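You operate a simulated robot arm through the tools that you are given. There is no shell and no other tool. Be economical: measure what you need, move in short steps, check, and stop when the job is done.

You are at the controls of a simulated robot arm. One attempt, no reset.

JOB
Zero the wire gauge, test the sample block and set it on the mat with that size.
Fine: zero by the grey button with the seat empty, test by the orange button. Set down upright: sample block.

The check looks at the end state, three seconds after you hand in, the way a careful person would. Anything else that was tipped, shoved, dropped, spilled or broken makes it a failure.

ROBOT AND FRAMES
A 7-joint arm with a two-finger gripper, fixed in place. Base frame: the origin is at the foot of the arm, x ahead of it, y to its left, z up. Units: mm, rad, N and s.
With the tool pointing down near the work surface it reaches from about 340 to 720 mm from the base axis. Its first joint turns from -1.152 to 1.152 rad. Payload 2.45 kg.
The tool frame sits at the grasp point between the pads (the TCP): z along the fingers, y along the line on which they close. The tips reach 26 mm beyond it. The gripper opens to 96 mm. The gripper's body begins 69 mm behind the TCP.
Orientation is that of the tool frame in the base frame, as a unit quaternion [w, x, y, z]. With the fingers straight down and closing along the base's y, the tool's x points along the base's -x, its y along +y and its z along -z.

CONTROLS
- The arm moves only by the tool play_rows. Its argument "plan" is a list of rows, each a list of 7 numbers: the shift along the base's x, y, z in m, then the turn, a rotation vector about the base's x, y, z in rad, then the finger opening in m, from 0 to 0.096. In form: [[tx, ty, tz, ax, ay, az, hand], ...]. A call has 1 to 12 rows; each row is the pose to reach, as a shift and turn from the pose commanded when the call began. Rows are played at 5 a second. More than 50 mm and 0.15 rad between two rows, or a gripper value outside its range, and nothing of the call is played. Where a pose cannot be reached the arm comes as near as it can. A force on the tool above 40 N (or 10 N above the force at the start of the call, whichever is more), or a blocked arm, ends the call early, and 0.2 s more pass. Each finger halts on what it meets, pressing with about 38 N; the grip force reading is that of the motor and also rises with nothing between the fingers. The clock runs only during rows and for 0.2 s after the last one: add rows that repeat a pose to give the fingers time. The reply holds the time, the measured pose of the TCP, the force on the tool along the base axes, the opening and the grip force, in the units named above and with some noise, with the torque about the TCP (base axes, N m) and any sound that the robot's microphone picked up.
- Cameras (640 x 400 px; columns grow to the right, rows downward): "scene" is fixed at [172.6, -396.6, 1423.7]; the picture's right is [0.72, -0.70, 0.00], its down [-0.40, -0.42, -0.81] and it looks along [0.57, 0.58, -0.58] (base axes); focal length 366 px, centre (320, 200). "wrist" rides on the gripper at [82, 3, -98] in the tool frame; the picture's right is [-0.04, 1.00, 0.00], its down [-0.73, -0.03, -0.68] and it looks along [-0.68, -0.03, 0.73] (tool axes); focal length 256 px, centre (320, 200). There is no depth. A picture from a camera that has moved, and an enlarged one, comes with that camera's place and axes in the base frame and with its lens.
- snapshot(camera): a new picture of that camera. It takes no simulated time.
- enlarge(camera, box): a new picture of the part [left, top, right, bottom] of that camera's present view, enlarged. It takes no simulated time.
- job_done(): hands the job in; it is judged then, once.

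Work in short steps. Places have to be worked out from the pictures, the camera data and where the tool is seen: move nearer, look again, correct. Check each grasp and each placing, and mend what went wrong. You have 120 turns and 84 pictures in all, those below and enlarged ones among them. Open the gripper and draw the arm clear of the work before you hand the job in, unless the task says otherwise; then end with one line.

The tools are called after "Emit:" as name(argument=value, ...) on one line, values as JSON. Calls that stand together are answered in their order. play_rows: Moves the arm, as the interface text tells. Its arguments: {"type":"object","properties":{"plan":{"type":"array"}},"required":["plan"]} The other tools are called the same way: snapshot (camera) takes a picture; enlarge (camera, box) takes an enlarged picture of a part of a camera's view; job_done () hands the job in.

At the start:

```text
time: 0.0
tcp_pos: [422.9, 17.0, 1156.7]
tool_rot: [0.0, 0.0, 1.0, 0.0]
ft_force: [0.4, 0.4, 0.3]
torque: [-0.01, 0.0, 0.01]
gripper_width: 96.1
gripper_force: 0.1
```

scene: 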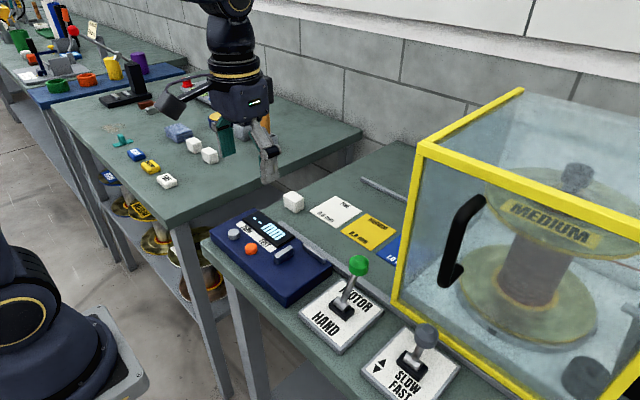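
wrist: 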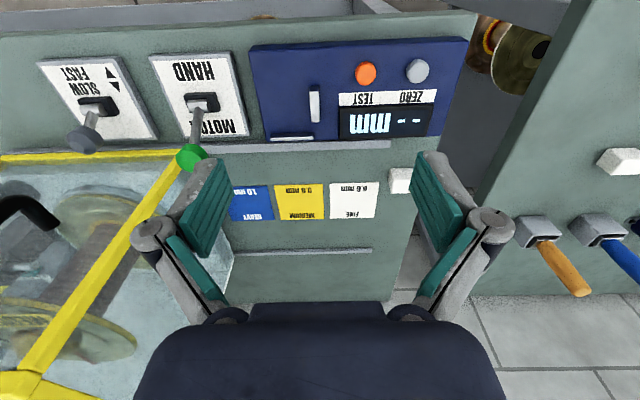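

The gauge, a white block, three mats (fine, medium, heavy) and a covered wire spool are visible. I'll take enlarged views to measure positions.

Emit:
enlarge(camera="scene", box=[200, 160, 420, 310])

Emit:
enlarge(camera="wrist", box=[220, 30, 480, 260])

```text
2.67 times, centred on (310, 235) of scene
camera zoom: at [172.6, -396.6, 1423.7], right [0.72, -0.7, 0.0], down [-0.4, -0.42, -0.81], along [0.57, 0.58, -0.58], focal length 975 px, centre (347, 107)
```

zoom: 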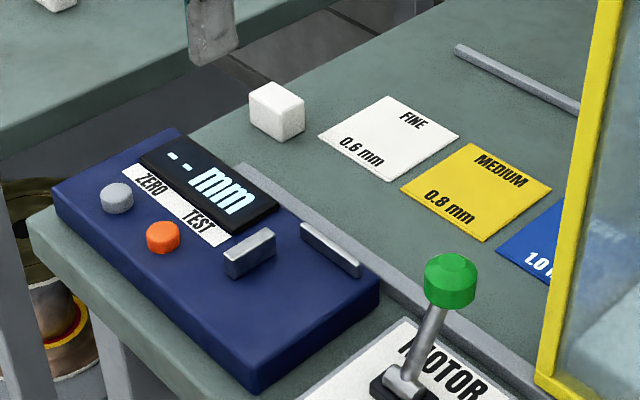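

```text
1.74 times, centred on (350, 145) of wrist
camera zoom: at [340.7, 21.4, 1254.8], right [0.04, 1.0, 0.0], down [0.73, -0.03, 0.68], along [0.68, -0.03, -0.73], focal length 445 px, centre (268, 296)
```

zoom: 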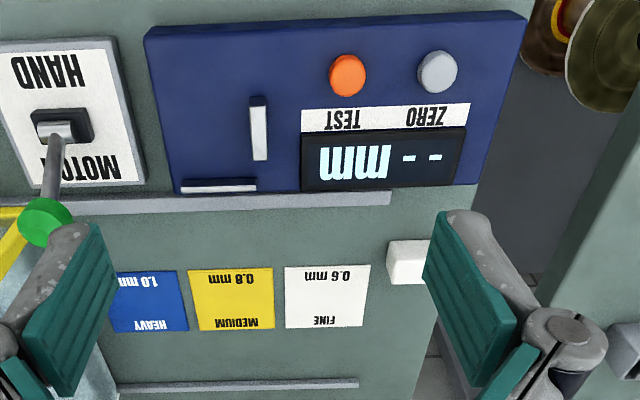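

Estimate: white block near (619,147,~917), orange button near (446,74), grey near (446,140). I'll move lower and towards +y for a closer look, well clear of everything.

Emit:
play_rows(plan=[[0, 0.04, -0.02, 0, 0, 0, 0.096], [-0.01, 0.08, -0.05, 0, 0, 0, 0.06], [-0.02, 0.09, -0.09, 0, 0, 0, 0.03], [-0.03, 0.09, -0.12, 0, 0, 0, 0.0], [-0.03, 0.09, -0.12, 0, 0, 0, 0.0], [-0.03, 0.09, -0.12, 0, 0, 0, 0.0]])

Emit:
snapshot(camera="wrist")

Emit:
snapshot(camera="scene")

```text
refused: row 2 steps farther than a row can; nothing moved
```

```text
79 pictures are left
camera wrist: at [340.7, 21.4, 1254.8], right [0.04, 1.0, 0.0], down [0.73, -0.03, 0.68], along [0.68, -0.03, -0.73], focal length 256 px, centre (320, 200)
```

wrist: 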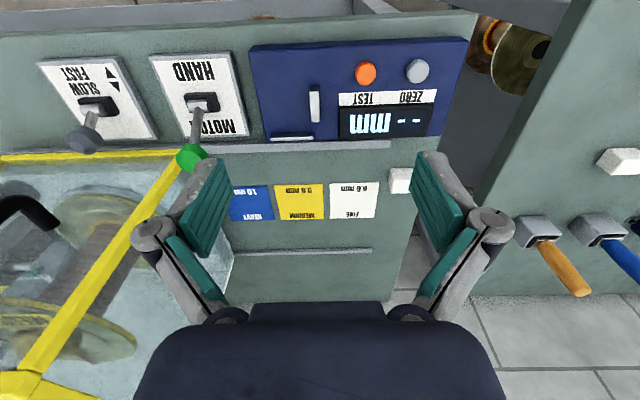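

```text
78 pictures are left
```

scene: 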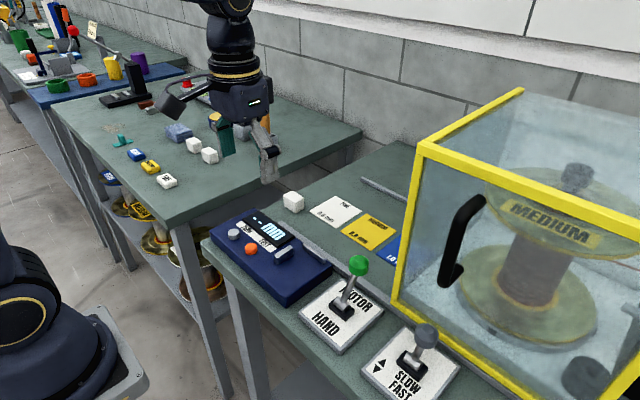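

The rows were slightly too far apart; I'll repeat the same move with smaller steps.

Emit:
play_rows(plan=[[0, 0.03, -0.02, 0, 0, 0, 0.096], [-0.01, 0.06, -0.045, 0, 0, 0, 0.08], [-0.02, 0.08, -0.08, 0, 0, 0, 0.05], [-0.03, 0.09, -0.12, 0, 0, 0, 0.02], [-0.03, 0.09, -0.12, 0, 0, 0, 0.0], [-0.03, 0.09, -0.12, 0, 0, 0, 0.0], [-0.03, 0.09, -0.12, 0, 0, 0, 0.0]])

Emit:
snapshot(camera="wrist")

Emit:
snapshot(camera="scene")

```text
time: 1.6
tcp_pos: [393.4, 106.9, 1036.8]
tool_rot: [0.001, 0.0, 1.0, 0.0]
ft_force: [0.2, -0.6, -0.1]
torque: [-0.01, 0.0, 0.0]
gripper_width: 0.0
gripper_force: 20.8
```

```text
77 pictures are left
camera wrist: at [310.9, 110.3, 1134.4], right [0.04, 1.0, 0.0], down [0.73, -0.03, 0.68], along [0.68, -0.03, -0.73], focal length 256 px, centre (320, 200)
```

wrist: 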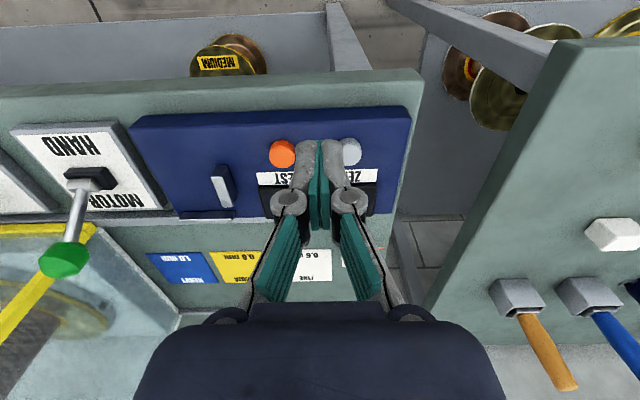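

```text
76 pictures are left
```

scene: 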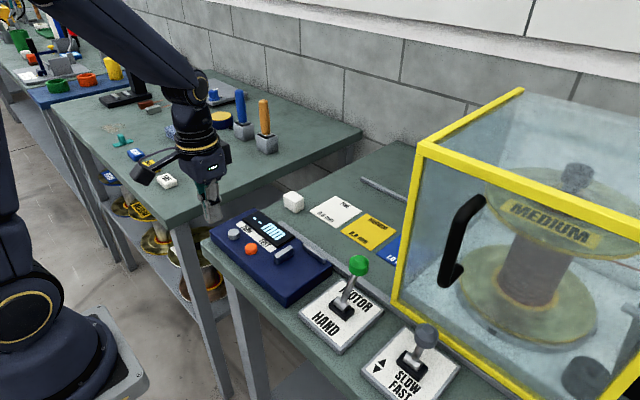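

The two wrist views agree: orange button at about (437.5,70,935), grey at about (438.5,131,935). I'll go above the grey one with closed fingers, tips about 25 mm above it.

Emit:
play_rows(plan=[[0.02, 0.012, -0.01, 0, 0, 0, 0], [0.045, 0.024, -0.03, 0, 0, 0, 0], [0.045, 0.024, -0.05, 0, 0, 0, 0], [0.045, 0.024, -0.05, 0, 0, 0, 0]])

Emit:
snapshot(camera="wrist")

Emit:
enlarge(camera="scene", box=[180, 160, 340, 310])

```text
time: 2.6
tcp_pos: [438.2, 131.2, 987.2]
tool_rot: [0.0, 0.0, 1.0, 0.0]
ft_force: [0.5, -1.1, 0.1]
torque: [-0.04, 0.01, -0.02]
gripper_width: 0.0
gripper_force: 28.9
```

```text
75 pictures are left
camera wrist: at [356.1, 135.4, 1084.5], right [0.04, 1.0, 0.0], down [0.73, -0.03, 0.68], along [0.68, -0.03, -0.73], focal length 256 px, centre (320, 200)
```

wrist: 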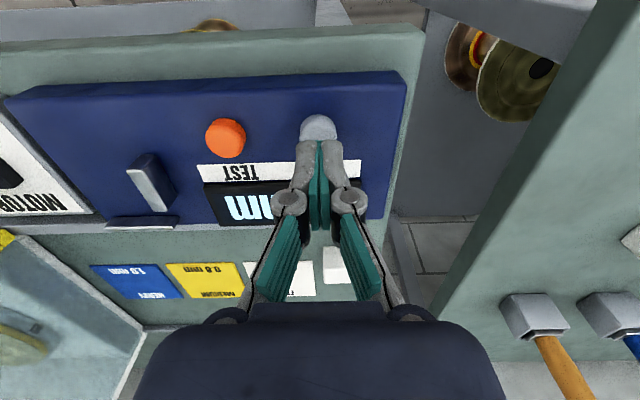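

```text
2.67 times, centred on (260, 235) of scene
camera zoom: at [172.6, -396.5, 1423.7], right [0.72, -0.7, 0.0], down [-0.4, -0.42, -0.81], along [0.57, 0.58, -0.58], focal length 975 px, centre (480, 107)
```

zoom: 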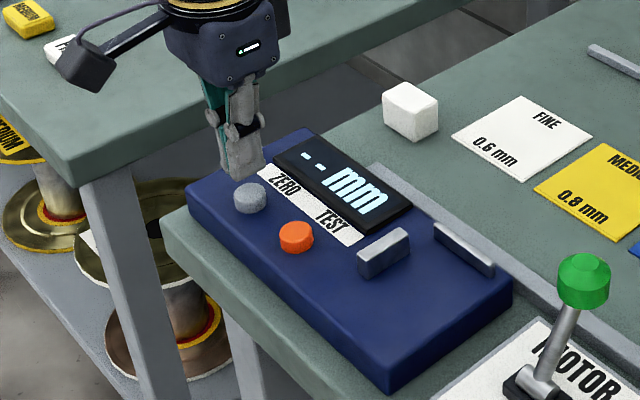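

Aligned over the grey button. Descending in small steps; contact is expected at about -26 mm.

Emit:
play_rows(plan=[[0, 0, -0.012, 0, 0, 0, 0], [0, 0, -0.02, 0, 0, 0, 0], [0, 0, -0.024, 0, 0, 0, 0], [0, 0, -0.026, 0, 0, 0, 0], [0, 0, -0.028, 0, 0, 0, 0], [0, 0, -0.029, 0, 0, 0, 0], [0, 0, -0.03, 0, 0, 0, 0]])

Emit:
enlarge(camera="scene", box=[180, 160, 340, 310])

```text
time: 4.2
tcp_pos: [438.1, 130.7, 957.8]
tool_rot: [0.001, 0.0, 1.0, 0.0]
ft_force: [-4.3, -1.6, 20.5]
torque: [-0.04, 0.12, -0.07]
gripper_width: 5.7
gripper_force: 28.2
heard: click
```

```text
2.67 times, centred on (260, 235) of scene
camera zoom: at [172.2, -396.7, 1423.7], right [0.72, -0.7, 0.0], down [-0.4, -0.42, -0.81], along [0.57, 0.58, -0.58], focal length 975 px, centre (480, 107)
```

zoom: 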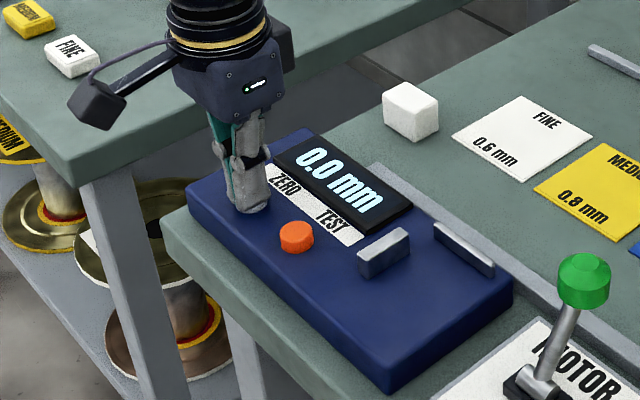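

Zeroing worked: click and "0.0 mm". I'll rise and move towards the block with the gripper opening, staying behind it for a view.

Emit:
play_rows(plan=[[0, 0, 0.03, 0, 0, 0, 0.0], [0, 0, 0.075, 0, 0, 0, 0.03], [0.03, 0.01, 0.1, 0, 0, 0, 0.06], [0.075, 0.015, 0.1, 0, 0, 0, 0.07], [0.11, 0.015, 0.1, 0, 0, 0, 0.07], [0.11, 0.015, 0.1, 0, 0, 0, 0.07]])

Emit:
snapshot(camera="wrist")

Emit:
enlarge(camera="scene", box=[200, 160, 420, 310])

```text
time: 5.6
tcp_pos: [550.1, 146.6, 1057.9]
tool_rot: [0.0, 0.0, 1.0, 0.0]
ft_force: [-0.3, 0.6, 0.0]
torque: [0.0, 0.02, 0.05]
gripper_width: 70.0
gripper_force: 0.0
```

```text
72 pictures are left
camera wrist: at [467.3, 150.3, 1154.7], right [0.04, 1.0, 0.0], down [0.73, -0.03, 0.68], along [0.68, -0.03, -0.73], focal length 256 px, centre (320, 200)
```

wrist: 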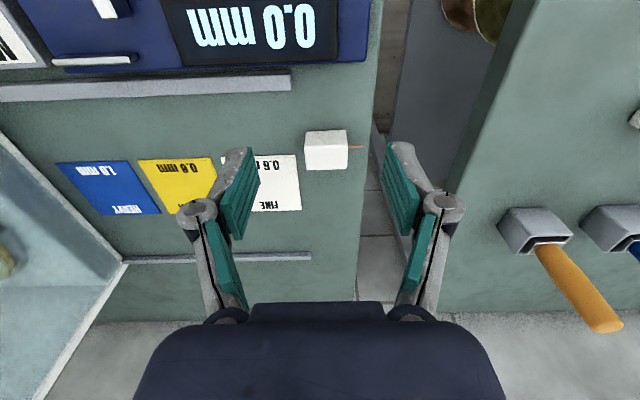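

```text
2.67 times, centred on (310, 235) of scene
camera zoom: at [172.6, -396.6, 1423.7], right [0.72, -0.7, 0.0], down [-0.4, -0.42, -0.81], along [0.57, 0.58, -0.58], focal length 975 px, centre (347, 107)
```

zoom: 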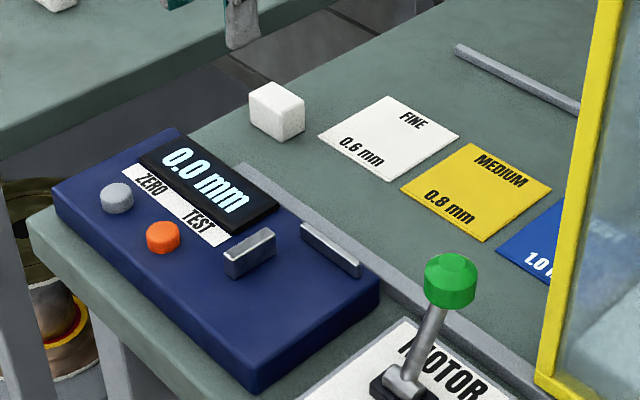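

The block has a short copper wire on its +y side. I'll look at it and the seat closer.

Emit:
enlarge(camera="wrist", box=[270, 110, 390, 190])

Emit:
enlarge(camera="scene", box=[270, 170, 350, 270])

Emit:
enlarge(camera="wrist", box=[0, 0, 180, 110])

```text
5.00 times, centred on (330, 150) of wrist
camera zoom: at [467.3, 150.3, 1154.7], right [0.04, 1.0, 0.0], down [0.73, -0.03, 0.68], along [0.68, -0.03, -0.73], focal length 1280 px, centre (270, 450)
```

zoom: 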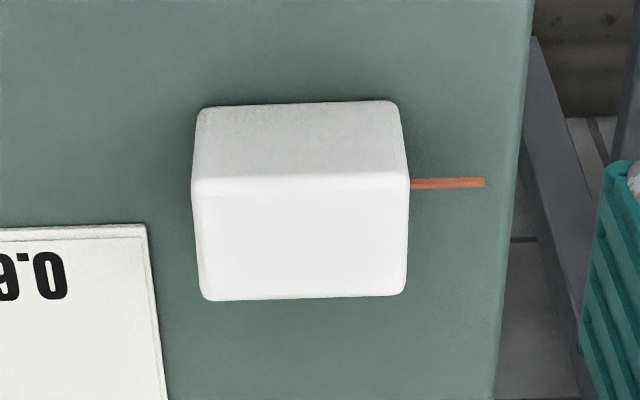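

```text
4.00 times, centred on (310, 220) of scene
camera zoom: at [172.6, -396.6, 1423.7], right [0.72, -0.7, 0.0], down [-0.4, -0.42, -0.81], along [0.57, 0.58, -0.58], focal length 1462 px, centre (360, 120)
```

zoom: 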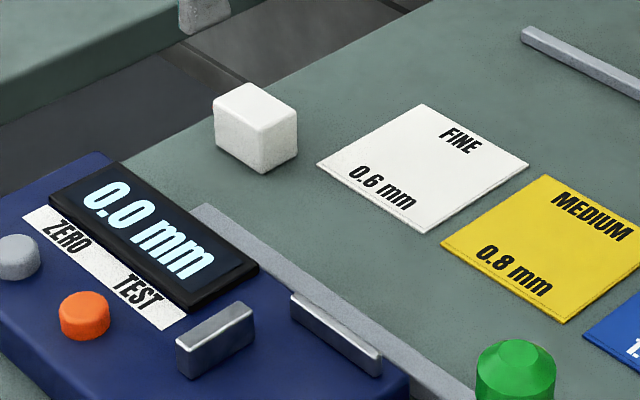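

```text
3.56 times, centred on (90, 55) of wrist
camera zoom: at [467.3, 150.3, 1154.7], right [0.04, 1.0, 0.0], down [0.73, -0.03, 0.68], along [0.68, -0.03, -0.73], focal length 910 px, centre (1138, 716)
```

zoom: 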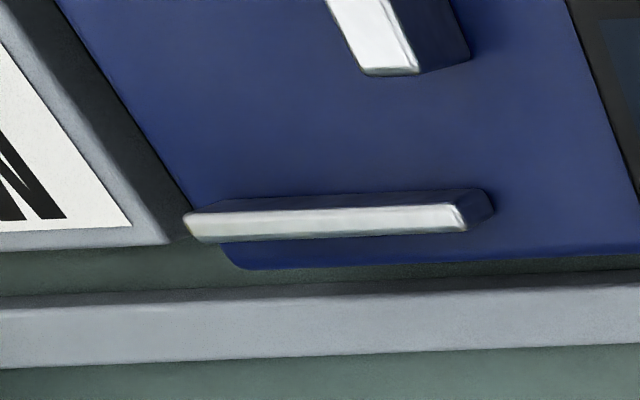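

Block: about 30×44×31 mm centred near (619,150,911), wire about 18 mm protruding on +y; table top about z 895. Next, a closer look at the seat on the gauge.

Emit:
play_rows(plan=[[-0.04, -0.01, 0, 0, 0, 0, 0.07], [-0.08, -0.03, -0.0, 0, 0, 0, 0.07], [-0.12, -0.05, -0.015, 0, 0, 0, 0.07], [-0.145, -0.06, -0.035, 0, 0, 0, 0.07], [-0.145, -0.06, -0.035, 0, 0, 0, 0.07]])

Emit:
snapshot(camera="wrist")

```text
time: 6.8
tcp_pos: [402.8, 87.4, 1022.0]
tool_rot: [0.0, 0.0, 1.0, 0.0]
ft_force: [0.3, -0.6, 0.4]
torque: [0.02, -0.02, 0.01]
gripper_width: 70.1
gripper_force: 0.0
```

```text
67 pictures are left
camera wrist: at [320.8, 90.8, 1119.7], right [0.04, 1.0, 0.0], down [0.73, -0.03, 0.68], along [0.68, -0.03, -0.73], focal length 256 px, centre (320, 200)
```

wrist: 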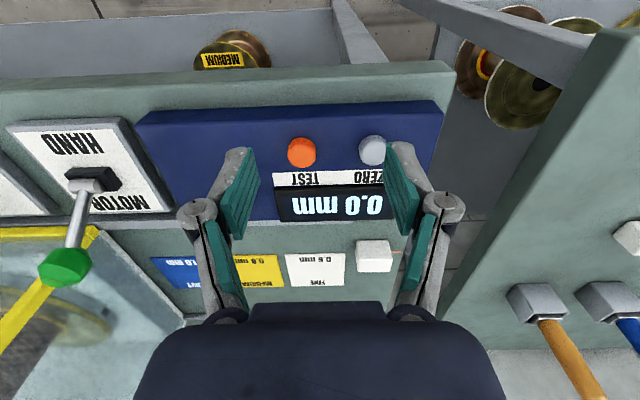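

The finger hides the seat; I'll shift +y and look from beside.

Emit:
play_rows(plan=[[0.0, 0.025, 0, 0, 0, 0, 0.07], [-0.0, 0.045, -0.0, 0, 0, 0, 0.07], [-0.0, 0.045, -0.0, 0, 0, 0, 0.07]])

Emit:
enlarge(camera="wrist", box=[60, 80, 260, 240])

Emit:
enlarge(camera="scene", box=[240, 210, 350, 310])

```text
time: 7.6
tcp_pos: [402.6, 132.1, 1022.9]
tool_rot: [0.0, 0.0, 1.0, 0.0]
ft_force: [-0.5, -1.5, 0.3]
torque: [-0.01, -0.01, 0.0]
gripper_width: 69.8
gripper_force: 0.0
```

```text
2.50 times, centred on (160, 160) of wrist
camera zoom: at [320.8, 136.2, 1119.8], right [0.04, 1.0, 0.0], down [0.73, -0.03, 0.68], along [0.68, -0.03, -0.73], focal length 640 px, centre (720, 300)
```

zoom: 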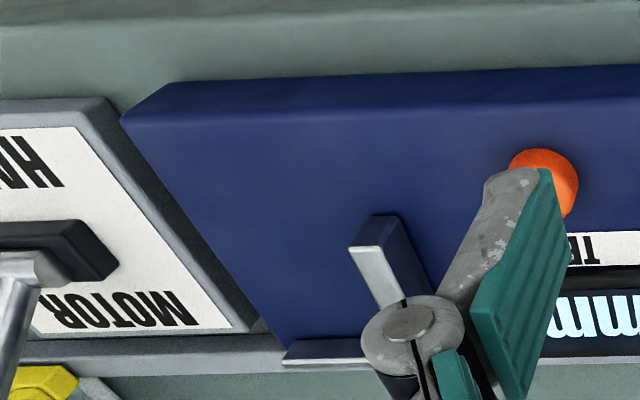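

```text
4.00 times, centred on (295, 260) of scene
camera zoom: at [172.6, -396.5, 1423.7], right [0.72, -0.7, 0.0], down [-0.4, -0.42, -0.81], along [0.57, 0.58, -0.58], focal length 1462 px, centre (420, -40)
```

zoom: 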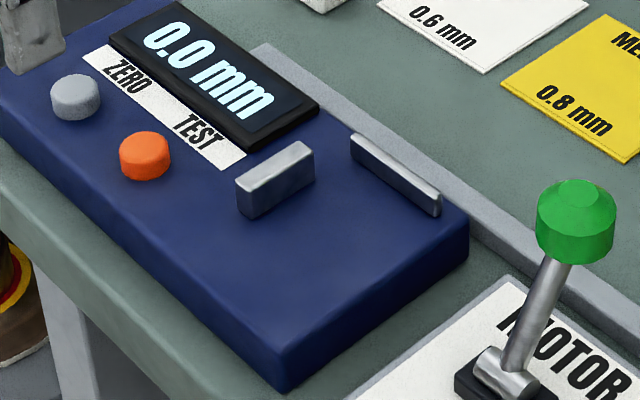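

The seat is the corner between the anvil (x≈457–490, y≈-1…9) and the rear fence (x≈513–519, y≈-60…-1); the wire fits through the gap between them. I'll grip the block across x (wire is on +y), so I'm yawing -90° while moving over the block.

Emit:
play_rows(plan=[[0.01, 0, 0.02, 0, 0, -0.14, 0.07], [0.03, 0, 0.03, 0, 0, -0.28, 0.07], [0.05, 0, 0.04, 0, 0, -0.42, 0.07], [0.07, 0, 0.04, 0, 0, -0.56, 0.07], [0.09, 0.005, 0.04, 0, 0, -0.7, 0.07], [0.11, 0.01, 0.04, 0, 0, -0.84, 0.07], [0.13, 0.015, 0.04, 0, 0, -0.98, 0.07], [0.15, 0.018, 0.04, 0, 0, -1.12, 0.07], [0.17, 0.018, 0.04, 0, 0, -1.26, 0.07], [0.19, 0.018, 0.04, 0, 0, -1.4, 0.07], [0.2164, 0.018, 0.04, 0, 0, -1.5, 0.07], [0.2164, 0.018, 0.04, 0, 0, -1.5708, 0.07]])

Emit:
snapshot(camera="wrist")

```text
time: 10.2
tcp_pos: [618.8, 149.7, 1061.6]
tool_rot: [0.0, 0.708, 0.707, 0.001]
ft_force: [1.0, 0.5, 0.4]
torque: [-0.02, 0.01, -0.01]
gripper_width: 69.9
gripper_force: 0.2
```

```text
64 pictures are left
camera wrist: at [622.3, 231.6, 1159.7], right [1.0, -0.04, 0.0], down [-0.03, -0.73, 0.68], along [-0.03, -0.68, -0.73], focal length 256 px, centre (320, 200)
```

wrist: 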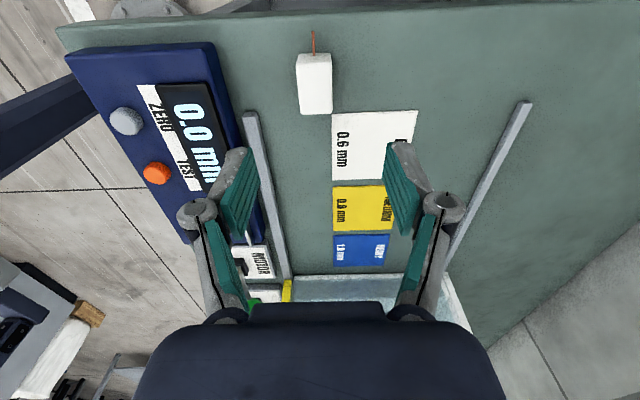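

Emit:
enlarge(camera="wrist", box=[270, 20, 370, 130])

```text
3.64 times, centred on (320, 75) of wrist
camera zoom: at [622.3, 231.6, 1159.7], right [1.0, -0.04, 0.0], down [-0.03, -0.73, 0.68], along [-0.03, -0.68, -0.73], focal length 931 px, centre (320, 654)
```

zoom: 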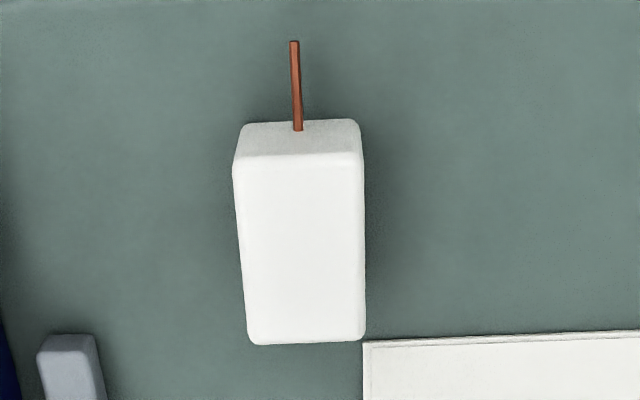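

Block centre now reads x≈614.5, y≈148, axis-aligned, with the wire at the +y face. I'll descend to just above it, centred, and check.

Emit:
play_rows(plan=[[-0.004, -0.002, -0.03, 0, 0, 0, 0.07], [-0.0045, -0.002, -0.06, 0, 0, 0, 0.07], [-0.0045, -0.002, -0.09, 0, 0, 0, 0.07], [-0.0045, -0.002, -0.095, 0, 0, 0, 0.07], [-0.0045, -0.002, -0.095, 0, 0, 0, 0.07]])

Emit:
snapshot(camera="wrist")

Emit:
enlarge(camera="scene", box=[240, 140, 350, 240])

```text
time: 11.4
tcp_pos: [613.9, 147.5, 965.4]
tool_rot: [0.0, 0.707, 0.707, 0.0]
ft_force: [0.4, -0.3, 0.7]
torque: [0.03, -0.01, -0.02]
gripper_width: 70.1
gripper_force: 0.1
```

```text
62 pictures are left
camera wrist: at [617.3, 229.5, 1064.4], right [1.0, -0.04, 0.0], down [-0.03, -0.73, 0.68], along [-0.03, -0.68, -0.73], focal length 256 px, centre (320, 200)
```

wrist: 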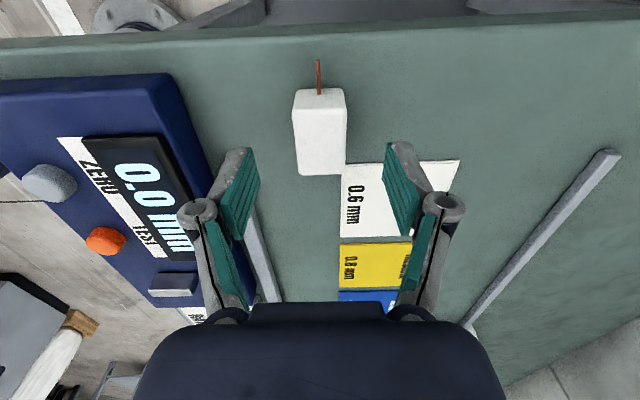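

```text
4.00 times, centred on (295, 190) of scene
camera zoom: at [172.6, -396.6, 1423.7], right [0.72, -0.7, 0.0], down [-0.4, -0.42, -0.81], along [0.57, 0.58, -0.58], focal length 1462 px, centre (420, 240)
```

zoom: 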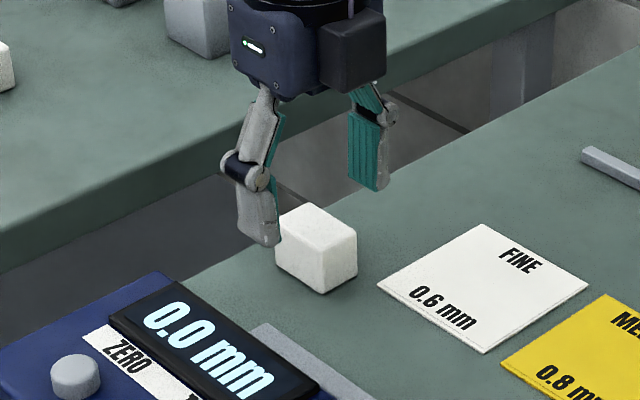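

Fingers straddle the block evenly. Descending 31 mm to grip the upper ~18 mm of it, then closing.

Emit:
play_rows(plan=[[0, 0, -0.015, 0, 0, 0, 0.07], [0, 0, -0.031, 0, 0, 0, 0.07], [0, 0, -0.031, 0, 0, 0, 0.05], [0, 0, -0.031, 0, 0, 0, 0.02], [0, 0, -0.031, 0, 0, 0, 0.02], [0, 0, -0.031, 0, 0, 0, 0.02], [0, 0, -0.031, 0, 0, 0, 0.02], [0, 0, -0.031, 0, 0, 0, 0.02]])

Emit:
snapshot(camera="wrist")

Emit:
enlarge(camera="scene", box=[240, 140, 350, 240])

```text
time: 13.2
tcp_pos: [614.1, 147.1, 935.4]
tool_rot: [0.0, 0.708, 0.707, -0.001]
ft_force: [-0.9, 0.5, -0.2]
torque: [-0.03, 0.02, 0.01]
gripper_width: 28.9
gripper_force: 38.4
```

```text
60 pictures are left
camera wrist: at [617.8, 229.5, 1033.3], right [1.0, -0.04, 0.0], down [-0.03, -0.73, 0.68], along [-0.03, -0.68, -0.73], focal length 256 px, centre (320, 200)
```

wrist: 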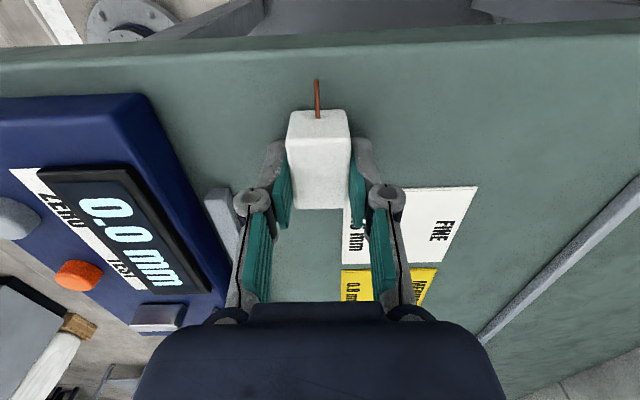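

```text
4.00 times, centred on (295, 190) of scene
camera zoom: at [172.6, -396.6, 1423.7], right [0.72, -0.7, 0.0], down [-0.4, -0.42, -0.81], along [0.57, 0.58, -0.58], focal length 1462 px, centre (420, 240)
```

zoom: 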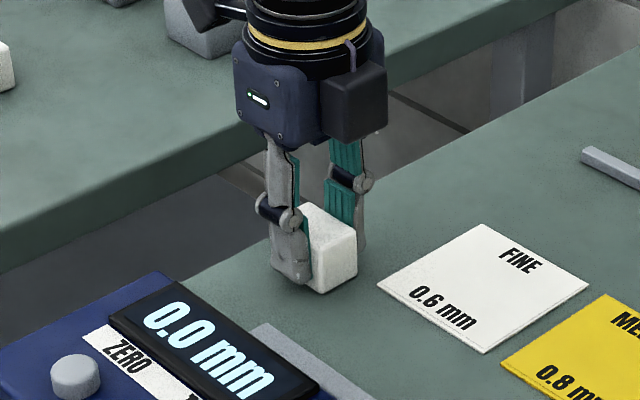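

Gripped (28.9 mm). I'll enlarge the held block to determine its y offset relative to the TCP and the wire height.

Emit:
enlarge(camera="wrist", box=[250, 60, 390, 220])

```text
2.50 times, centred on (320, 140) of wrist
camera zoom: at [617.8, 229.5, 1033.3], right [1.0, -0.04, 0.0], down [-0.03, -0.73, 0.68], along [-0.03, -0.68, -0.73], focal length 640 px, centre (320, 350)
```

zoom: 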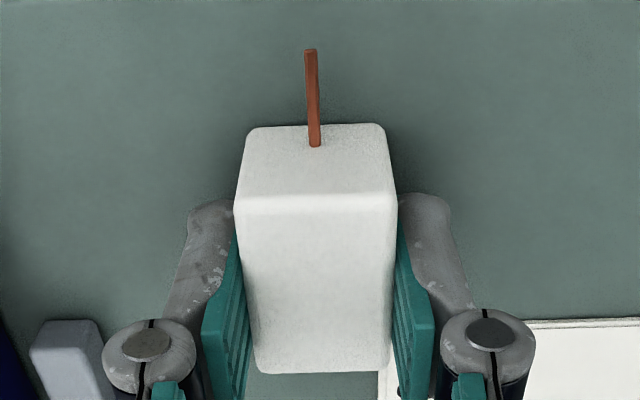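

The block's +y face is at TCP+21, -y face at TCP-24, and the wire is ~8 mm above its bottom, 19 mm long. Lifting and carrying to a spot above the seat (held high), then I'll re-measure.

Emit:
play_rows(plan=[[0, 0, 0.04, 0, 0, 0, 0.02], [0, 0, 0.085, 0, 0, 0, 0.02], [-0.02, -0.03, 0.085, 0, 0, 0, 0.02], [-0.045, -0.065, 0.085, 0, 0, 0, 0.02], [-0.07, -0.105, 0.085, 0, 0, 0, 0.02], [-0.095, -0.145, 0.085, 0, 0, 0, 0.02], [-0.117, -0.175, 0.085, 0, 0, 0, 0.02], [-0.117, -0.175, 0.085, 0, 0, 0, 0.02]])

Emit:
snapshot(camera="wrist")

Emit:
enlarge(camera="scene", box=[200, 140, 400, 310])

```text
time: 15.0
tcp_pos: [497.3, -28.4, 1020.4]
tool_rot: [0.0, 0.707, 0.707, -0.001]
ft_force: [-0.8, -0.1, -0.4]
torque: [-0.01, 0.02, -0.02]
gripper_width: 28.8
gripper_force: 38.1
```

```text
57 pictures are left
camera wrist: at [500.0, 54.4, 1118.9], right [1.0, -0.04, 0.0], down [-0.03, -0.73, 0.68], along [-0.03, -0.68, -0.73], focal length 256 px, centre (320, 200)
```

wrist: 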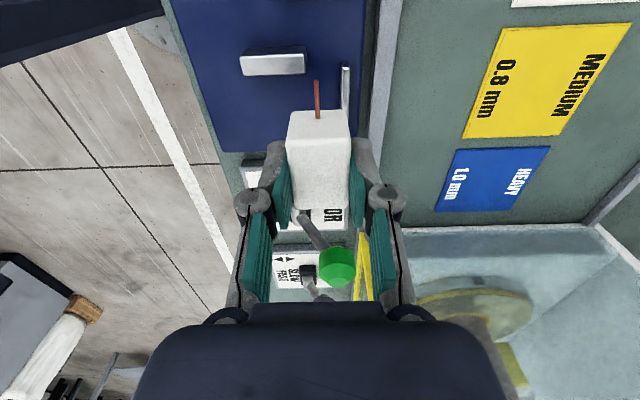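

```text
2.35 times, centred on (300, 225) of scene
camera zoom: at [172.6, -396.6, 1423.7], right [0.72, -0.7, 0.0], down [-0.4, -0.42, -0.81], along [0.57, 0.58, -0.58], focal length 860 px, centre (367, 141)
```

zoom: 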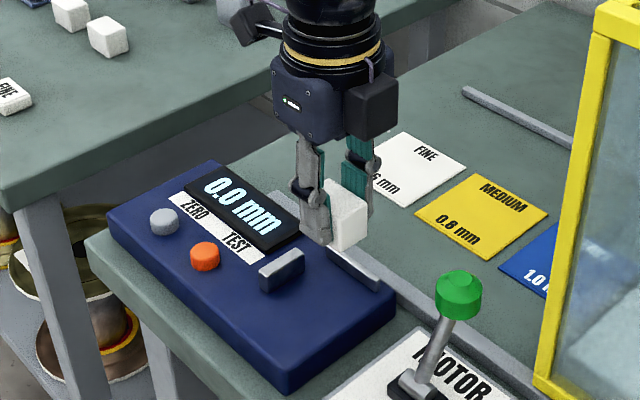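

Emit:
enlarge(camera="wrist", box=[220, 20, 380, 130])

```text
3.64 times, centred on (300, 75) of wrist
camera zoom: at [500.0, 54.4, 1118.9], right [1.0, -0.04, 0.0], down [-0.03, -0.73, 0.68], along [-0.03, -0.68, -0.73], focal length 931 px, centre (393, 654)
```

zoom: 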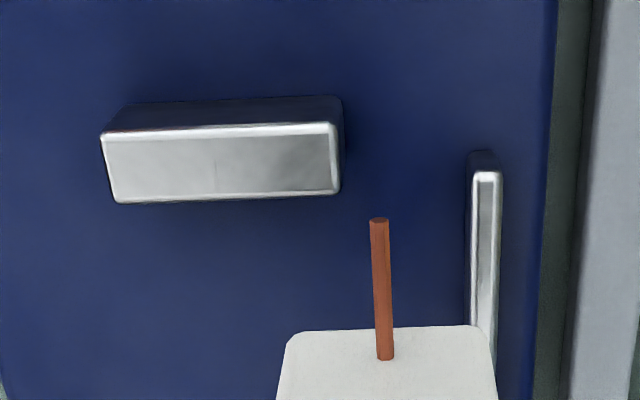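

Fence face at x≈512, top about 11 mm above the gauge (z≈923); anvil end at x≈488, its -y face at y≈1.5. Fingertips sit 14 mm above the block's bottom, so they clear the fence. Lowering to just above the surface, slightly away from both stops.

Emit:
play_rows(plan=[[-0.0018, 0, -0.02, 0, 0, 0, 0.02], [-0.0018, 0, -0.04, 0, 0, 0, 0.02], [-0.0018, 0, -0.05, 0, 0, 0, 0.02], [-0.0018, 0, -0.05, 0, 0, 0, 0.02]])

Emit:
enlarge(camera="wrist", box=[220, 20, 400, 150])

Emit:
enlarge(camera="scene", box=[250, 190, 360, 290])

```text
time: 16.0
tcp_pos: [495.2, -26.8, 971.1]
tool_rot: [0.0, 0.707, 0.707, 0.0]
ft_force: [1.1, -0.4, 0.0]
torque: [0.02, -0.01, -0.02]
gripper_width: 28.6
gripper_force: 38.4
```

```text
3.08 times, centred on (310, 85) of wrist
camera zoom: at [498.4, 55.0, 1068.5], right [1.0, -0.04, 0.0], down [-0.03, -0.73, 0.68], along [-0.03, -0.68, -0.73], focal length 788 px, centre (351, 554)
```

zoom: 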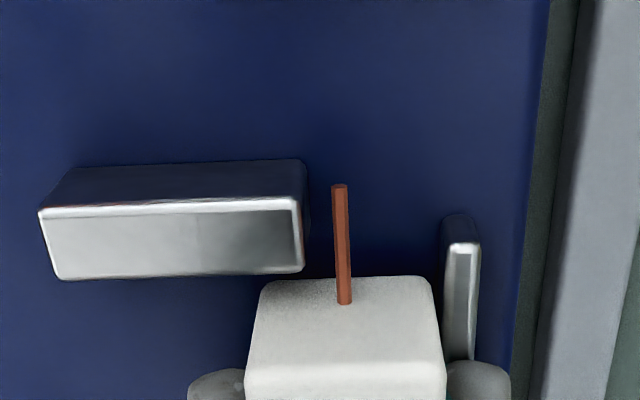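

```text
4.00 times, centred on (305, 240) of scene
camera zoom: at [172.6, -396.6, 1423.7], right [0.72, -0.7, 0.0], down [-0.4, -0.42, -0.81], along [0.57, 0.58, -0.58], focal length 1462 px, centre (380, 40)
```

zoom: 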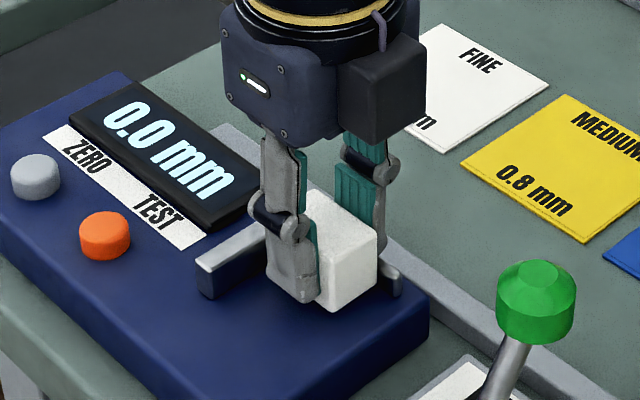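

The wire sits neatly in the gap and the block is clear of both stops. Lowering slowly until touch.

Emit:
play_rows(plan=[[0, 0, -0.002, 0, 0, 0, 0.02], [0, 0, -0.004, 0, 0, 0, 0.02], [0, 0, -0.005, 0, 0, 0, 0.02], [0, 0, -0.006, 0, 0, 0, 0.02]])

```text
time: 16.6
tcp_pos: [495.5, -28.3, 969.9]
tool_rot: [0.0, 0.707, 0.707, 0.002]
ft_force: [-5.9, -0.1, 10.4]
torque: [-0.06, -0.09, -0.02]
gripper_width: 28.8
gripper_force: 38.2
stopped in row 3: the force on the tool passed its limit at 47 N (the readings are from after the stop); the commanded pose is now the measured one
```

Contact came at TCP≈969, a few mm early; checking whether it's the block bottom or a finger on the fence.

Emit:
enlarge(camera="wrist", box=[240, 60, 400, 200])

Emit:
enlarge(camera="scene", box=[280, 210, 360, 280])

```text
2.86 times, centred on (320, 130) of wrist
camera zoom: at [498.6, 54.8, 1067.9], right [1.0, -0.04, 0.0], down [-0.03, -0.73, 0.68], along [-0.03, -0.68, -0.74], focal length 731 px, centre (320, 400)
```

zoom: 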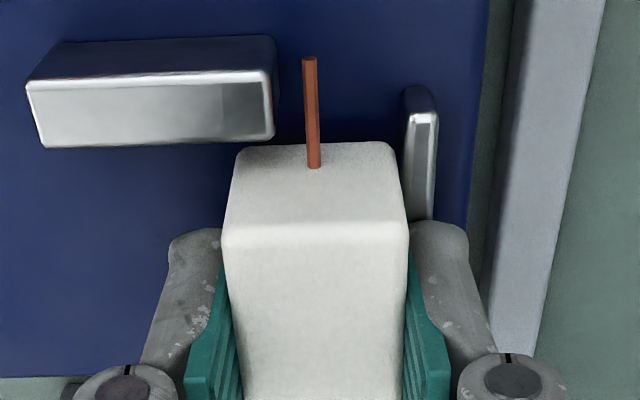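

```text
5.71 times, centred on (320, 245) of scene
camera zoom: at [172.3, -396.5, 1423.7], right [0.72, -0.7, 0.0], down [-0.4, -0.42, -0.81], along [0.57, 0.58, -0.58], focal length 2088 px, centre (320, -57)
```

zoom: 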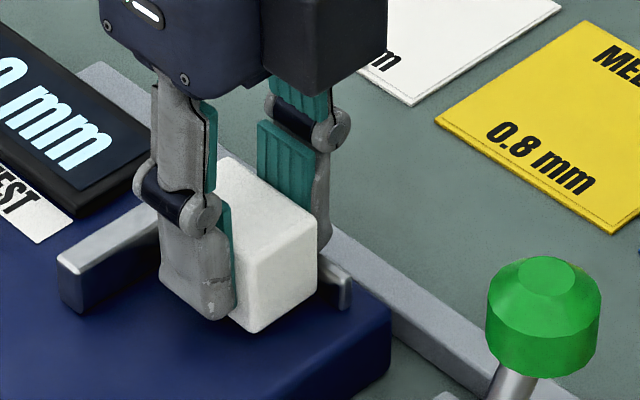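

The torque puts the contact at +23 mm in x: the +x fingertip touches the fence top. I need a higher grip, so I'll lift, set the block on the free part of the gauge plate (x≈435), and regrip nearer the top.

Emit:
play_rows(plan=[[0, 0, 0.015, 0, 0, 0, 0.02], [0, 0, 0.03, 0, 0, 0, 0.02], [-0.03, 0.0, 0.03, 0, 0, 0, 0.02], [-0.06, 0.0, 0.03, 0, 0, 0, 0.02], [-0.06, 0.0, 0.015, 0, 0, 0, 0.02], [-0.06, 0.0, 0.004, 0, 0, 0, 0.02], [-0.06, 0.0, 0.004, 0, 0, 0, 0.02]])

Emit:
play_rows(plan=[[0, 0, -0.003, 0, 0, 0, 0.02], [0, 0, -0.005, 0, 0, 0, 0.02], [0, 0, -0.0065, 0, 0, 0, 0.02], [0, 0, -0.008, 0, 0, 0, 0.02], [0, 0, -0.0095, 0, 0, 0, 0.02], [0, 0, -0.011, 0, 0, 0, 0.02]])

Emit:
enlarge(camera="scene", box=[220, 190, 360, 310])

```text
time: 18.2
tcp_pos: [436.5, -26.1, 973.9]
tool_rot: [0.0, 0.707, 0.707, 0.002]
ft_force: [0.7, -0.3, -0.2]
torque: [-0.03, -0.02, -0.02]
gripper_width: 28.8
gripper_force: 38.3
```

```text
time: 19.6
tcp_pos: [435.6, -25.9, 962.9]
tool_rot: [0.001, 0.707, 0.707, 0.002]
ft_force: [-5.5, 0.2, 28.7]
torque: [0.01, 0.22, 0.01]
gripper_width: 29.0
gripper_force: 37.8
```

```text
3.33 times, centred on (290, 250) of scene
camera zoom: at [172.0, -396.5, 1423.8], right [0.72, -0.7, 0.0], down [-0.4, -0.42, -0.81], along [0.57, 0.58, -0.58], focal length 1218 px, centre (420, 33)
```

zoom: 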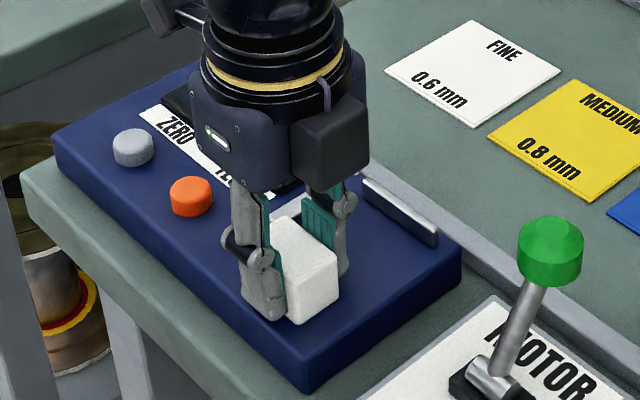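

The block rests on the plate (G≈923.5). Open, rise 9 mm, regrip so the tips are about 22 mm above the block's bottom.

Emit:
play_rows(plan=[[0, 0, 0.001, 0, 0, 0, 0.045], [0, 0, 0.001, 0, 0, 0, 0.045], [0, 0, 0.009, 0, 0, 0, 0.045], [0, 0, 0.009, 0, 0, 0, 0.045], [0, 0, 0.009, 0, 0, 0, 0.02], [0, 0, 0.009, 0, 0, 0, 0.02], [0, 0, 0.009, 0, 0, 0, 0.02], [0, 0, 0.009, 0, 0, 0, 0.02]])

Emit:
enlarge(camera="wrist", box=[240, 60, 400, 220])

```text
time: 21.4
tcp_pos: [436.0, -28.3, 970.8]
tool_rot: [0.0, 0.707, 0.707, 0.002]
ft_force: [0.3, -0.4, 3.4]
torque: [-0.05, 0.0, -0.01]
gripper_width: 28.8
gripper_force: 37.6
```

```text
2.50 times, centred on (320, 140) of wrist
camera zoom: at [439.1, 54.8, 1069.0], right [1.0, -0.04, 0.0], down [-0.03, -0.73, 0.68], along [-0.02, -0.68, -0.74], focal length 640 px, centre (320, 350)
```

zoom: 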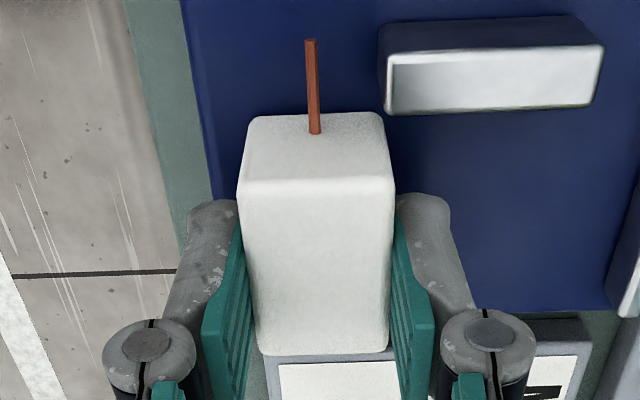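

Regripped; the +y face is about 8 mm short of the anvil plane. Lifting back over to the seat, with +5 mm in y, and lowering to just above the surface.

Emit:
play_rows(plan=[[0, 0, 0.015, 0, 0, 0, 0.02], [0, 0, 0.035, 0, 0, 0, 0.02], [0.03, 0.0, 0.035, 0, 0, 0, 0.02], [0.0595, 0.005, 0.035, 0, 0, 0, 0.02], [0.0595, 0.005, 0.02, 0, 0, 0, 0.02], [0.0595, 0.005, 0.008, 0, 0, 0, 0.02], [0.0595, 0.005, 0.008, 0, 0, 0, 0.02]])

Emit:
enlarge(camera="wrist", box=[240, 60, 400, 200])

```text
time: 23.0
tcp_pos: [496.6, -23.6, 978.5]
tool_rot: [0.001, 0.707, 0.707, 0.002]
ft_force: [0.4, -0.2, -0.4]
torque: [-0.01, 0.02, 0.02]
gripper_width: 28.9
gripper_force: 37.7
```

```text
2.86 times, centred on (320, 130) of wrist
camera zoom: at [498.5, 59.5, 1077.1], right [1.0, -0.04, 0.0], down [-0.03, -0.73, 0.68], along [-0.03, -0.68, -0.74], focal length 731 px, centre (320, 400)
```

zoom: 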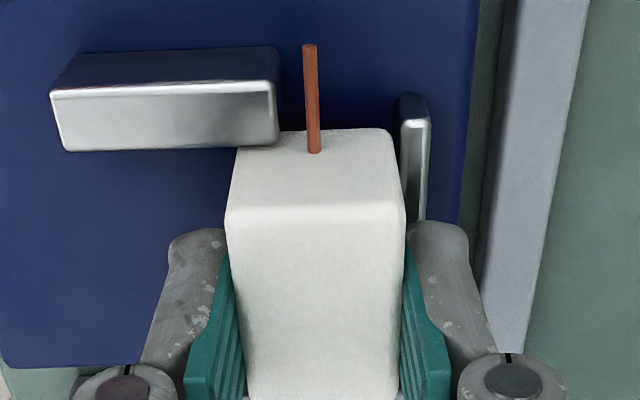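

Alignment is good. Lowering about 8 mm in small steps to touchdown.

Emit:
play_rows(plan=[[-0.001, 0, -0.003, 0, 0, 0, 0.02], [-0.001, 0, -0.005, 0, 0, 0, 0.02], [-0.001, 0, -0.006, 0, 0, 0, 0.02], [-0.001, 0, -0.007, 0, 0, 0, 0.02], [-0.001, 0, -0.008, 0, 0, 0, 0.02]])

Emit:
enlarge(camera="wrist", box=[240, 60, 400, 200])

Emit:
enlarge(camera="scene", box=[280, 210, 360, 280])

```text
time: 24.2
tcp_pos: [495.1, -22.8, 971.3]
tool_rot: [0.0, 0.707, 0.708, 0.002]
ft_force: [0.0, 0.5, 0.3]
torque: [0.0, -0.04, -0.01]
gripper_width: 28.8
gripper_force: 38.1
```

```text
2.86 times, centred on (320, 130) of wrist
camera zoom: at [497.5, 59.8, 1069.3], right [1.0, -0.04, 0.0], down [-0.03, -0.73, 0.68], along [-0.02, -0.68, -0.74], focal length 731 px, centre (320, 400)
```

zoom: 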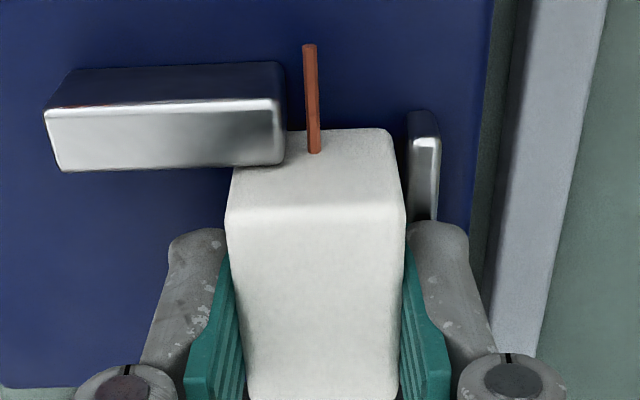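

```text
5.71 times, centred on (320, 245) of scene
camera zoom: at [172.6, -396.6, 1423.7], right [0.72, -0.7, 0.0], down [-0.4, -0.42, -0.81], along [0.57, 0.58, -0.58], focal length 2088 px, centre (320, -57)
```

zoom: 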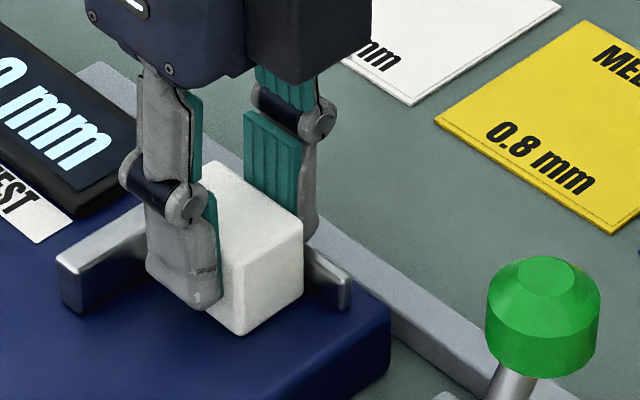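

No contact force yet, just hovering; continuing down by small steps.

Emit:
play_rows(plan=[[0, 0, -0.001, 0, 0, 0, 0.02], [0, 0, -0.002, 0, 0, 0, 0.02], [0, 0, -0.003, 0, 0, 0, 0.02]])

```text
time: 25.0
tcp_pos: [495.6, -22.1, 969.2]
tool_rot: [0.002, 0.707, 0.707, 0.002]
ft_force: [-7.4, 1.5, 35.9]
torque: [-0.02, 0.06, -0.01]
gripper_width: 28.6
gripper_force: 37.7
```

Solid vertical contact at the surface height. Easing off slightly and opening.

Emit:
play_rows(plan=[[0, 0, 0.001, 0, 0, 0, 0.02], [0, 0, 0.001, 0, 0, 0, 0.045], [0, 0, 0.001, 0, 0, 0, 0.045], [0, 0, 0.02, 0, 0, 0, 0.06], [0, 0, 0.06, 0, 0, 0, 0.06], [0, 0, 0.09, 0, 0, 0, 0.06], [0, 0, 0.09, 0, 0, 0, 0.06]])

Emit:
snapshot(camera="wrist")

Emit:
enlarge(camera="scene", box=[250, 190, 360, 290])

```text
time: 26.6
tcp_pos: [494.6, -21.6, 1059.3]
tool_rot: [0.0, 0.707, 0.707, 0.001]
ft_force: [0.8, -0.3, -0.1]
torque: [0.02, -0.01, 0.01]
gripper_width: 60.1
gripper_force: 0.1
```

```text
45 pictures are left
camera wrist: at [497.5, 60.3, 1156.6], right [1.0, -0.04, 0.0], down [-0.03, -0.73, 0.68], along [-0.03, -0.68, -0.74], focal length 256 px, centre (320, 200)
```

wrist: 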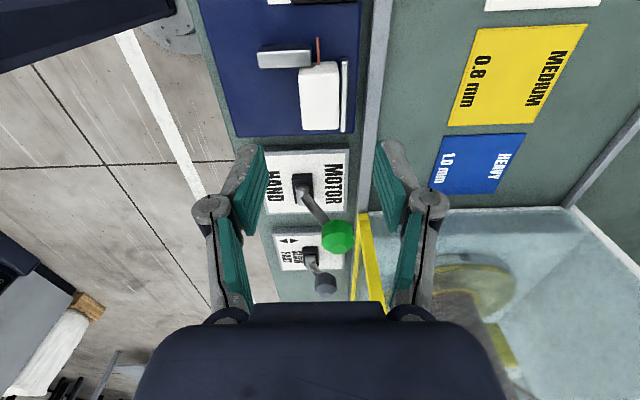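

```text
4.00 times, centred on (305, 240) of scene
camera zoom: at [172.6, -396.6, 1423.7], right [0.72, -0.7, 0.0], down [-0.4, -0.42, -0.81], along [0.57, 0.58, -0.58], focal length 1462 px, centre (380, 40)
```

zoom: 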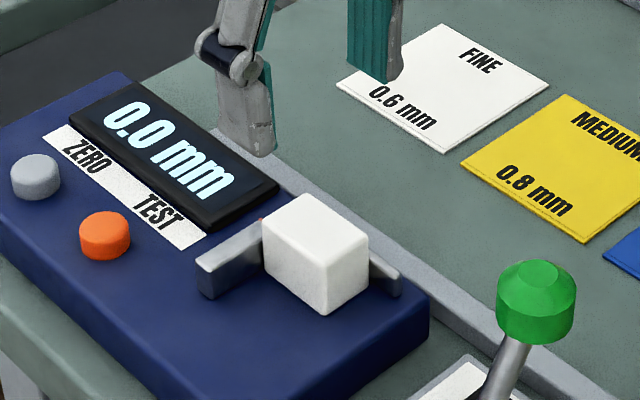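

Block stands upright in the seat. Checking the gaps.

Emit:
enlarge(camera="wrist", box=[250, 25, 360, 145])

```text
3.33 times, centred on (305, 85) of wrist
camera zoom: at [497.5, 60.3, 1156.6], right [1.0, -0.04, 0.0], down [-0.03, -0.73, 0.68], along [-0.03, -0.68, -0.74], focal length 853 px, centre (370, 583)
```

zoom: 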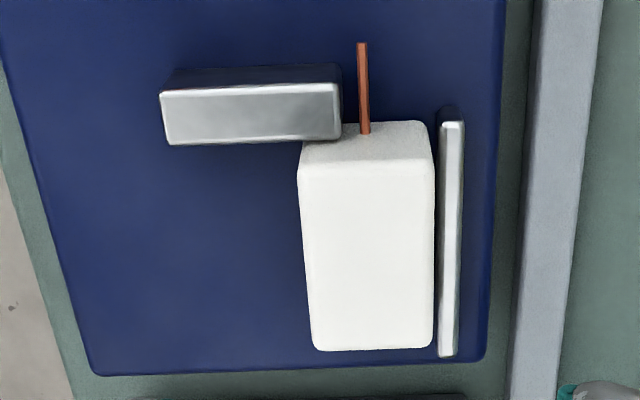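

Seated well. Now over to the orange button at (437.5,70) with closed fingers.

Emit:
play_rows(plan=[[-0.015, 0.03, 0, 0, 0, 0, 0.04], [-0.035, 0.06, 0, 0, 0, 0, 0.01], [-0.057, 0.0915, 0.0, 0, 0, 0, 0.0], [-0.057, 0.0915, -0.04, 0, 0, 0, 0.0], [-0.057, 0.0915, -0.075, 0, 0, 0, 0.0], [-0.057, 0.0915, -0.075, 0, 0, 0, 0.0]])

Emit:
snapshot(camera="wrist")

Emit:
enlarge(camera="scene", box=[200, 180, 340, 310])

```text
time: 28.0
tcp_pos: [437.6, 69.8, 983.4]
tool_rot: [0.0, 0.707, 0.707, 0.002]
ft_force: [-0.2, -0.4, -0.4]
torque: [-0.03, 0.01, -0.02]
gripper_width: 0.1
gripper_force: 28.5
```

```text
42 pictures are left
camera wrist: at [440.5, 151.2, 1080.3], right [1.0, -0.04, 0.0], down [-0.03, -0.73, 0.68], along [-0.02, -0.68, -0.74], focal length 256 px, centre (320, 200)
```

wrist: 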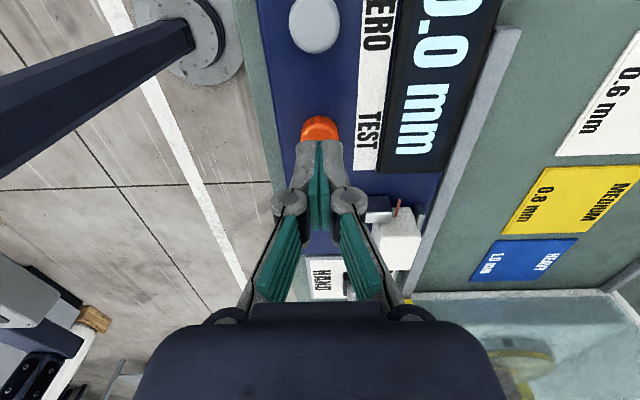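

```text
3.08 times, centred on (270, 245) of scene
camera zoom: at [172.6, -396.5, 1423.7], right [0.72, -0.7, 0.0], down [-0.4, -0.42, -0.81], along [0.57, 0.58, -0.58], focal length 1124 px, centre (474, 62)
```

zoom: 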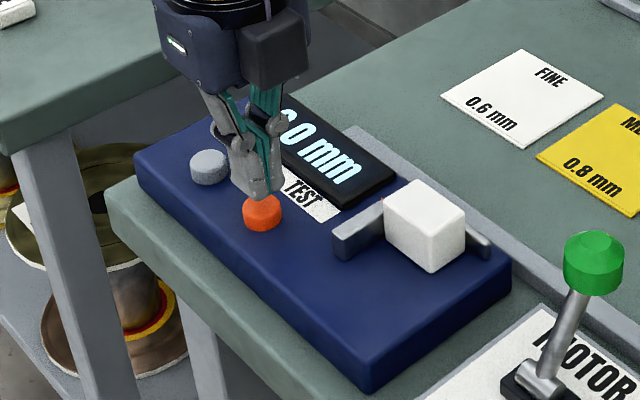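

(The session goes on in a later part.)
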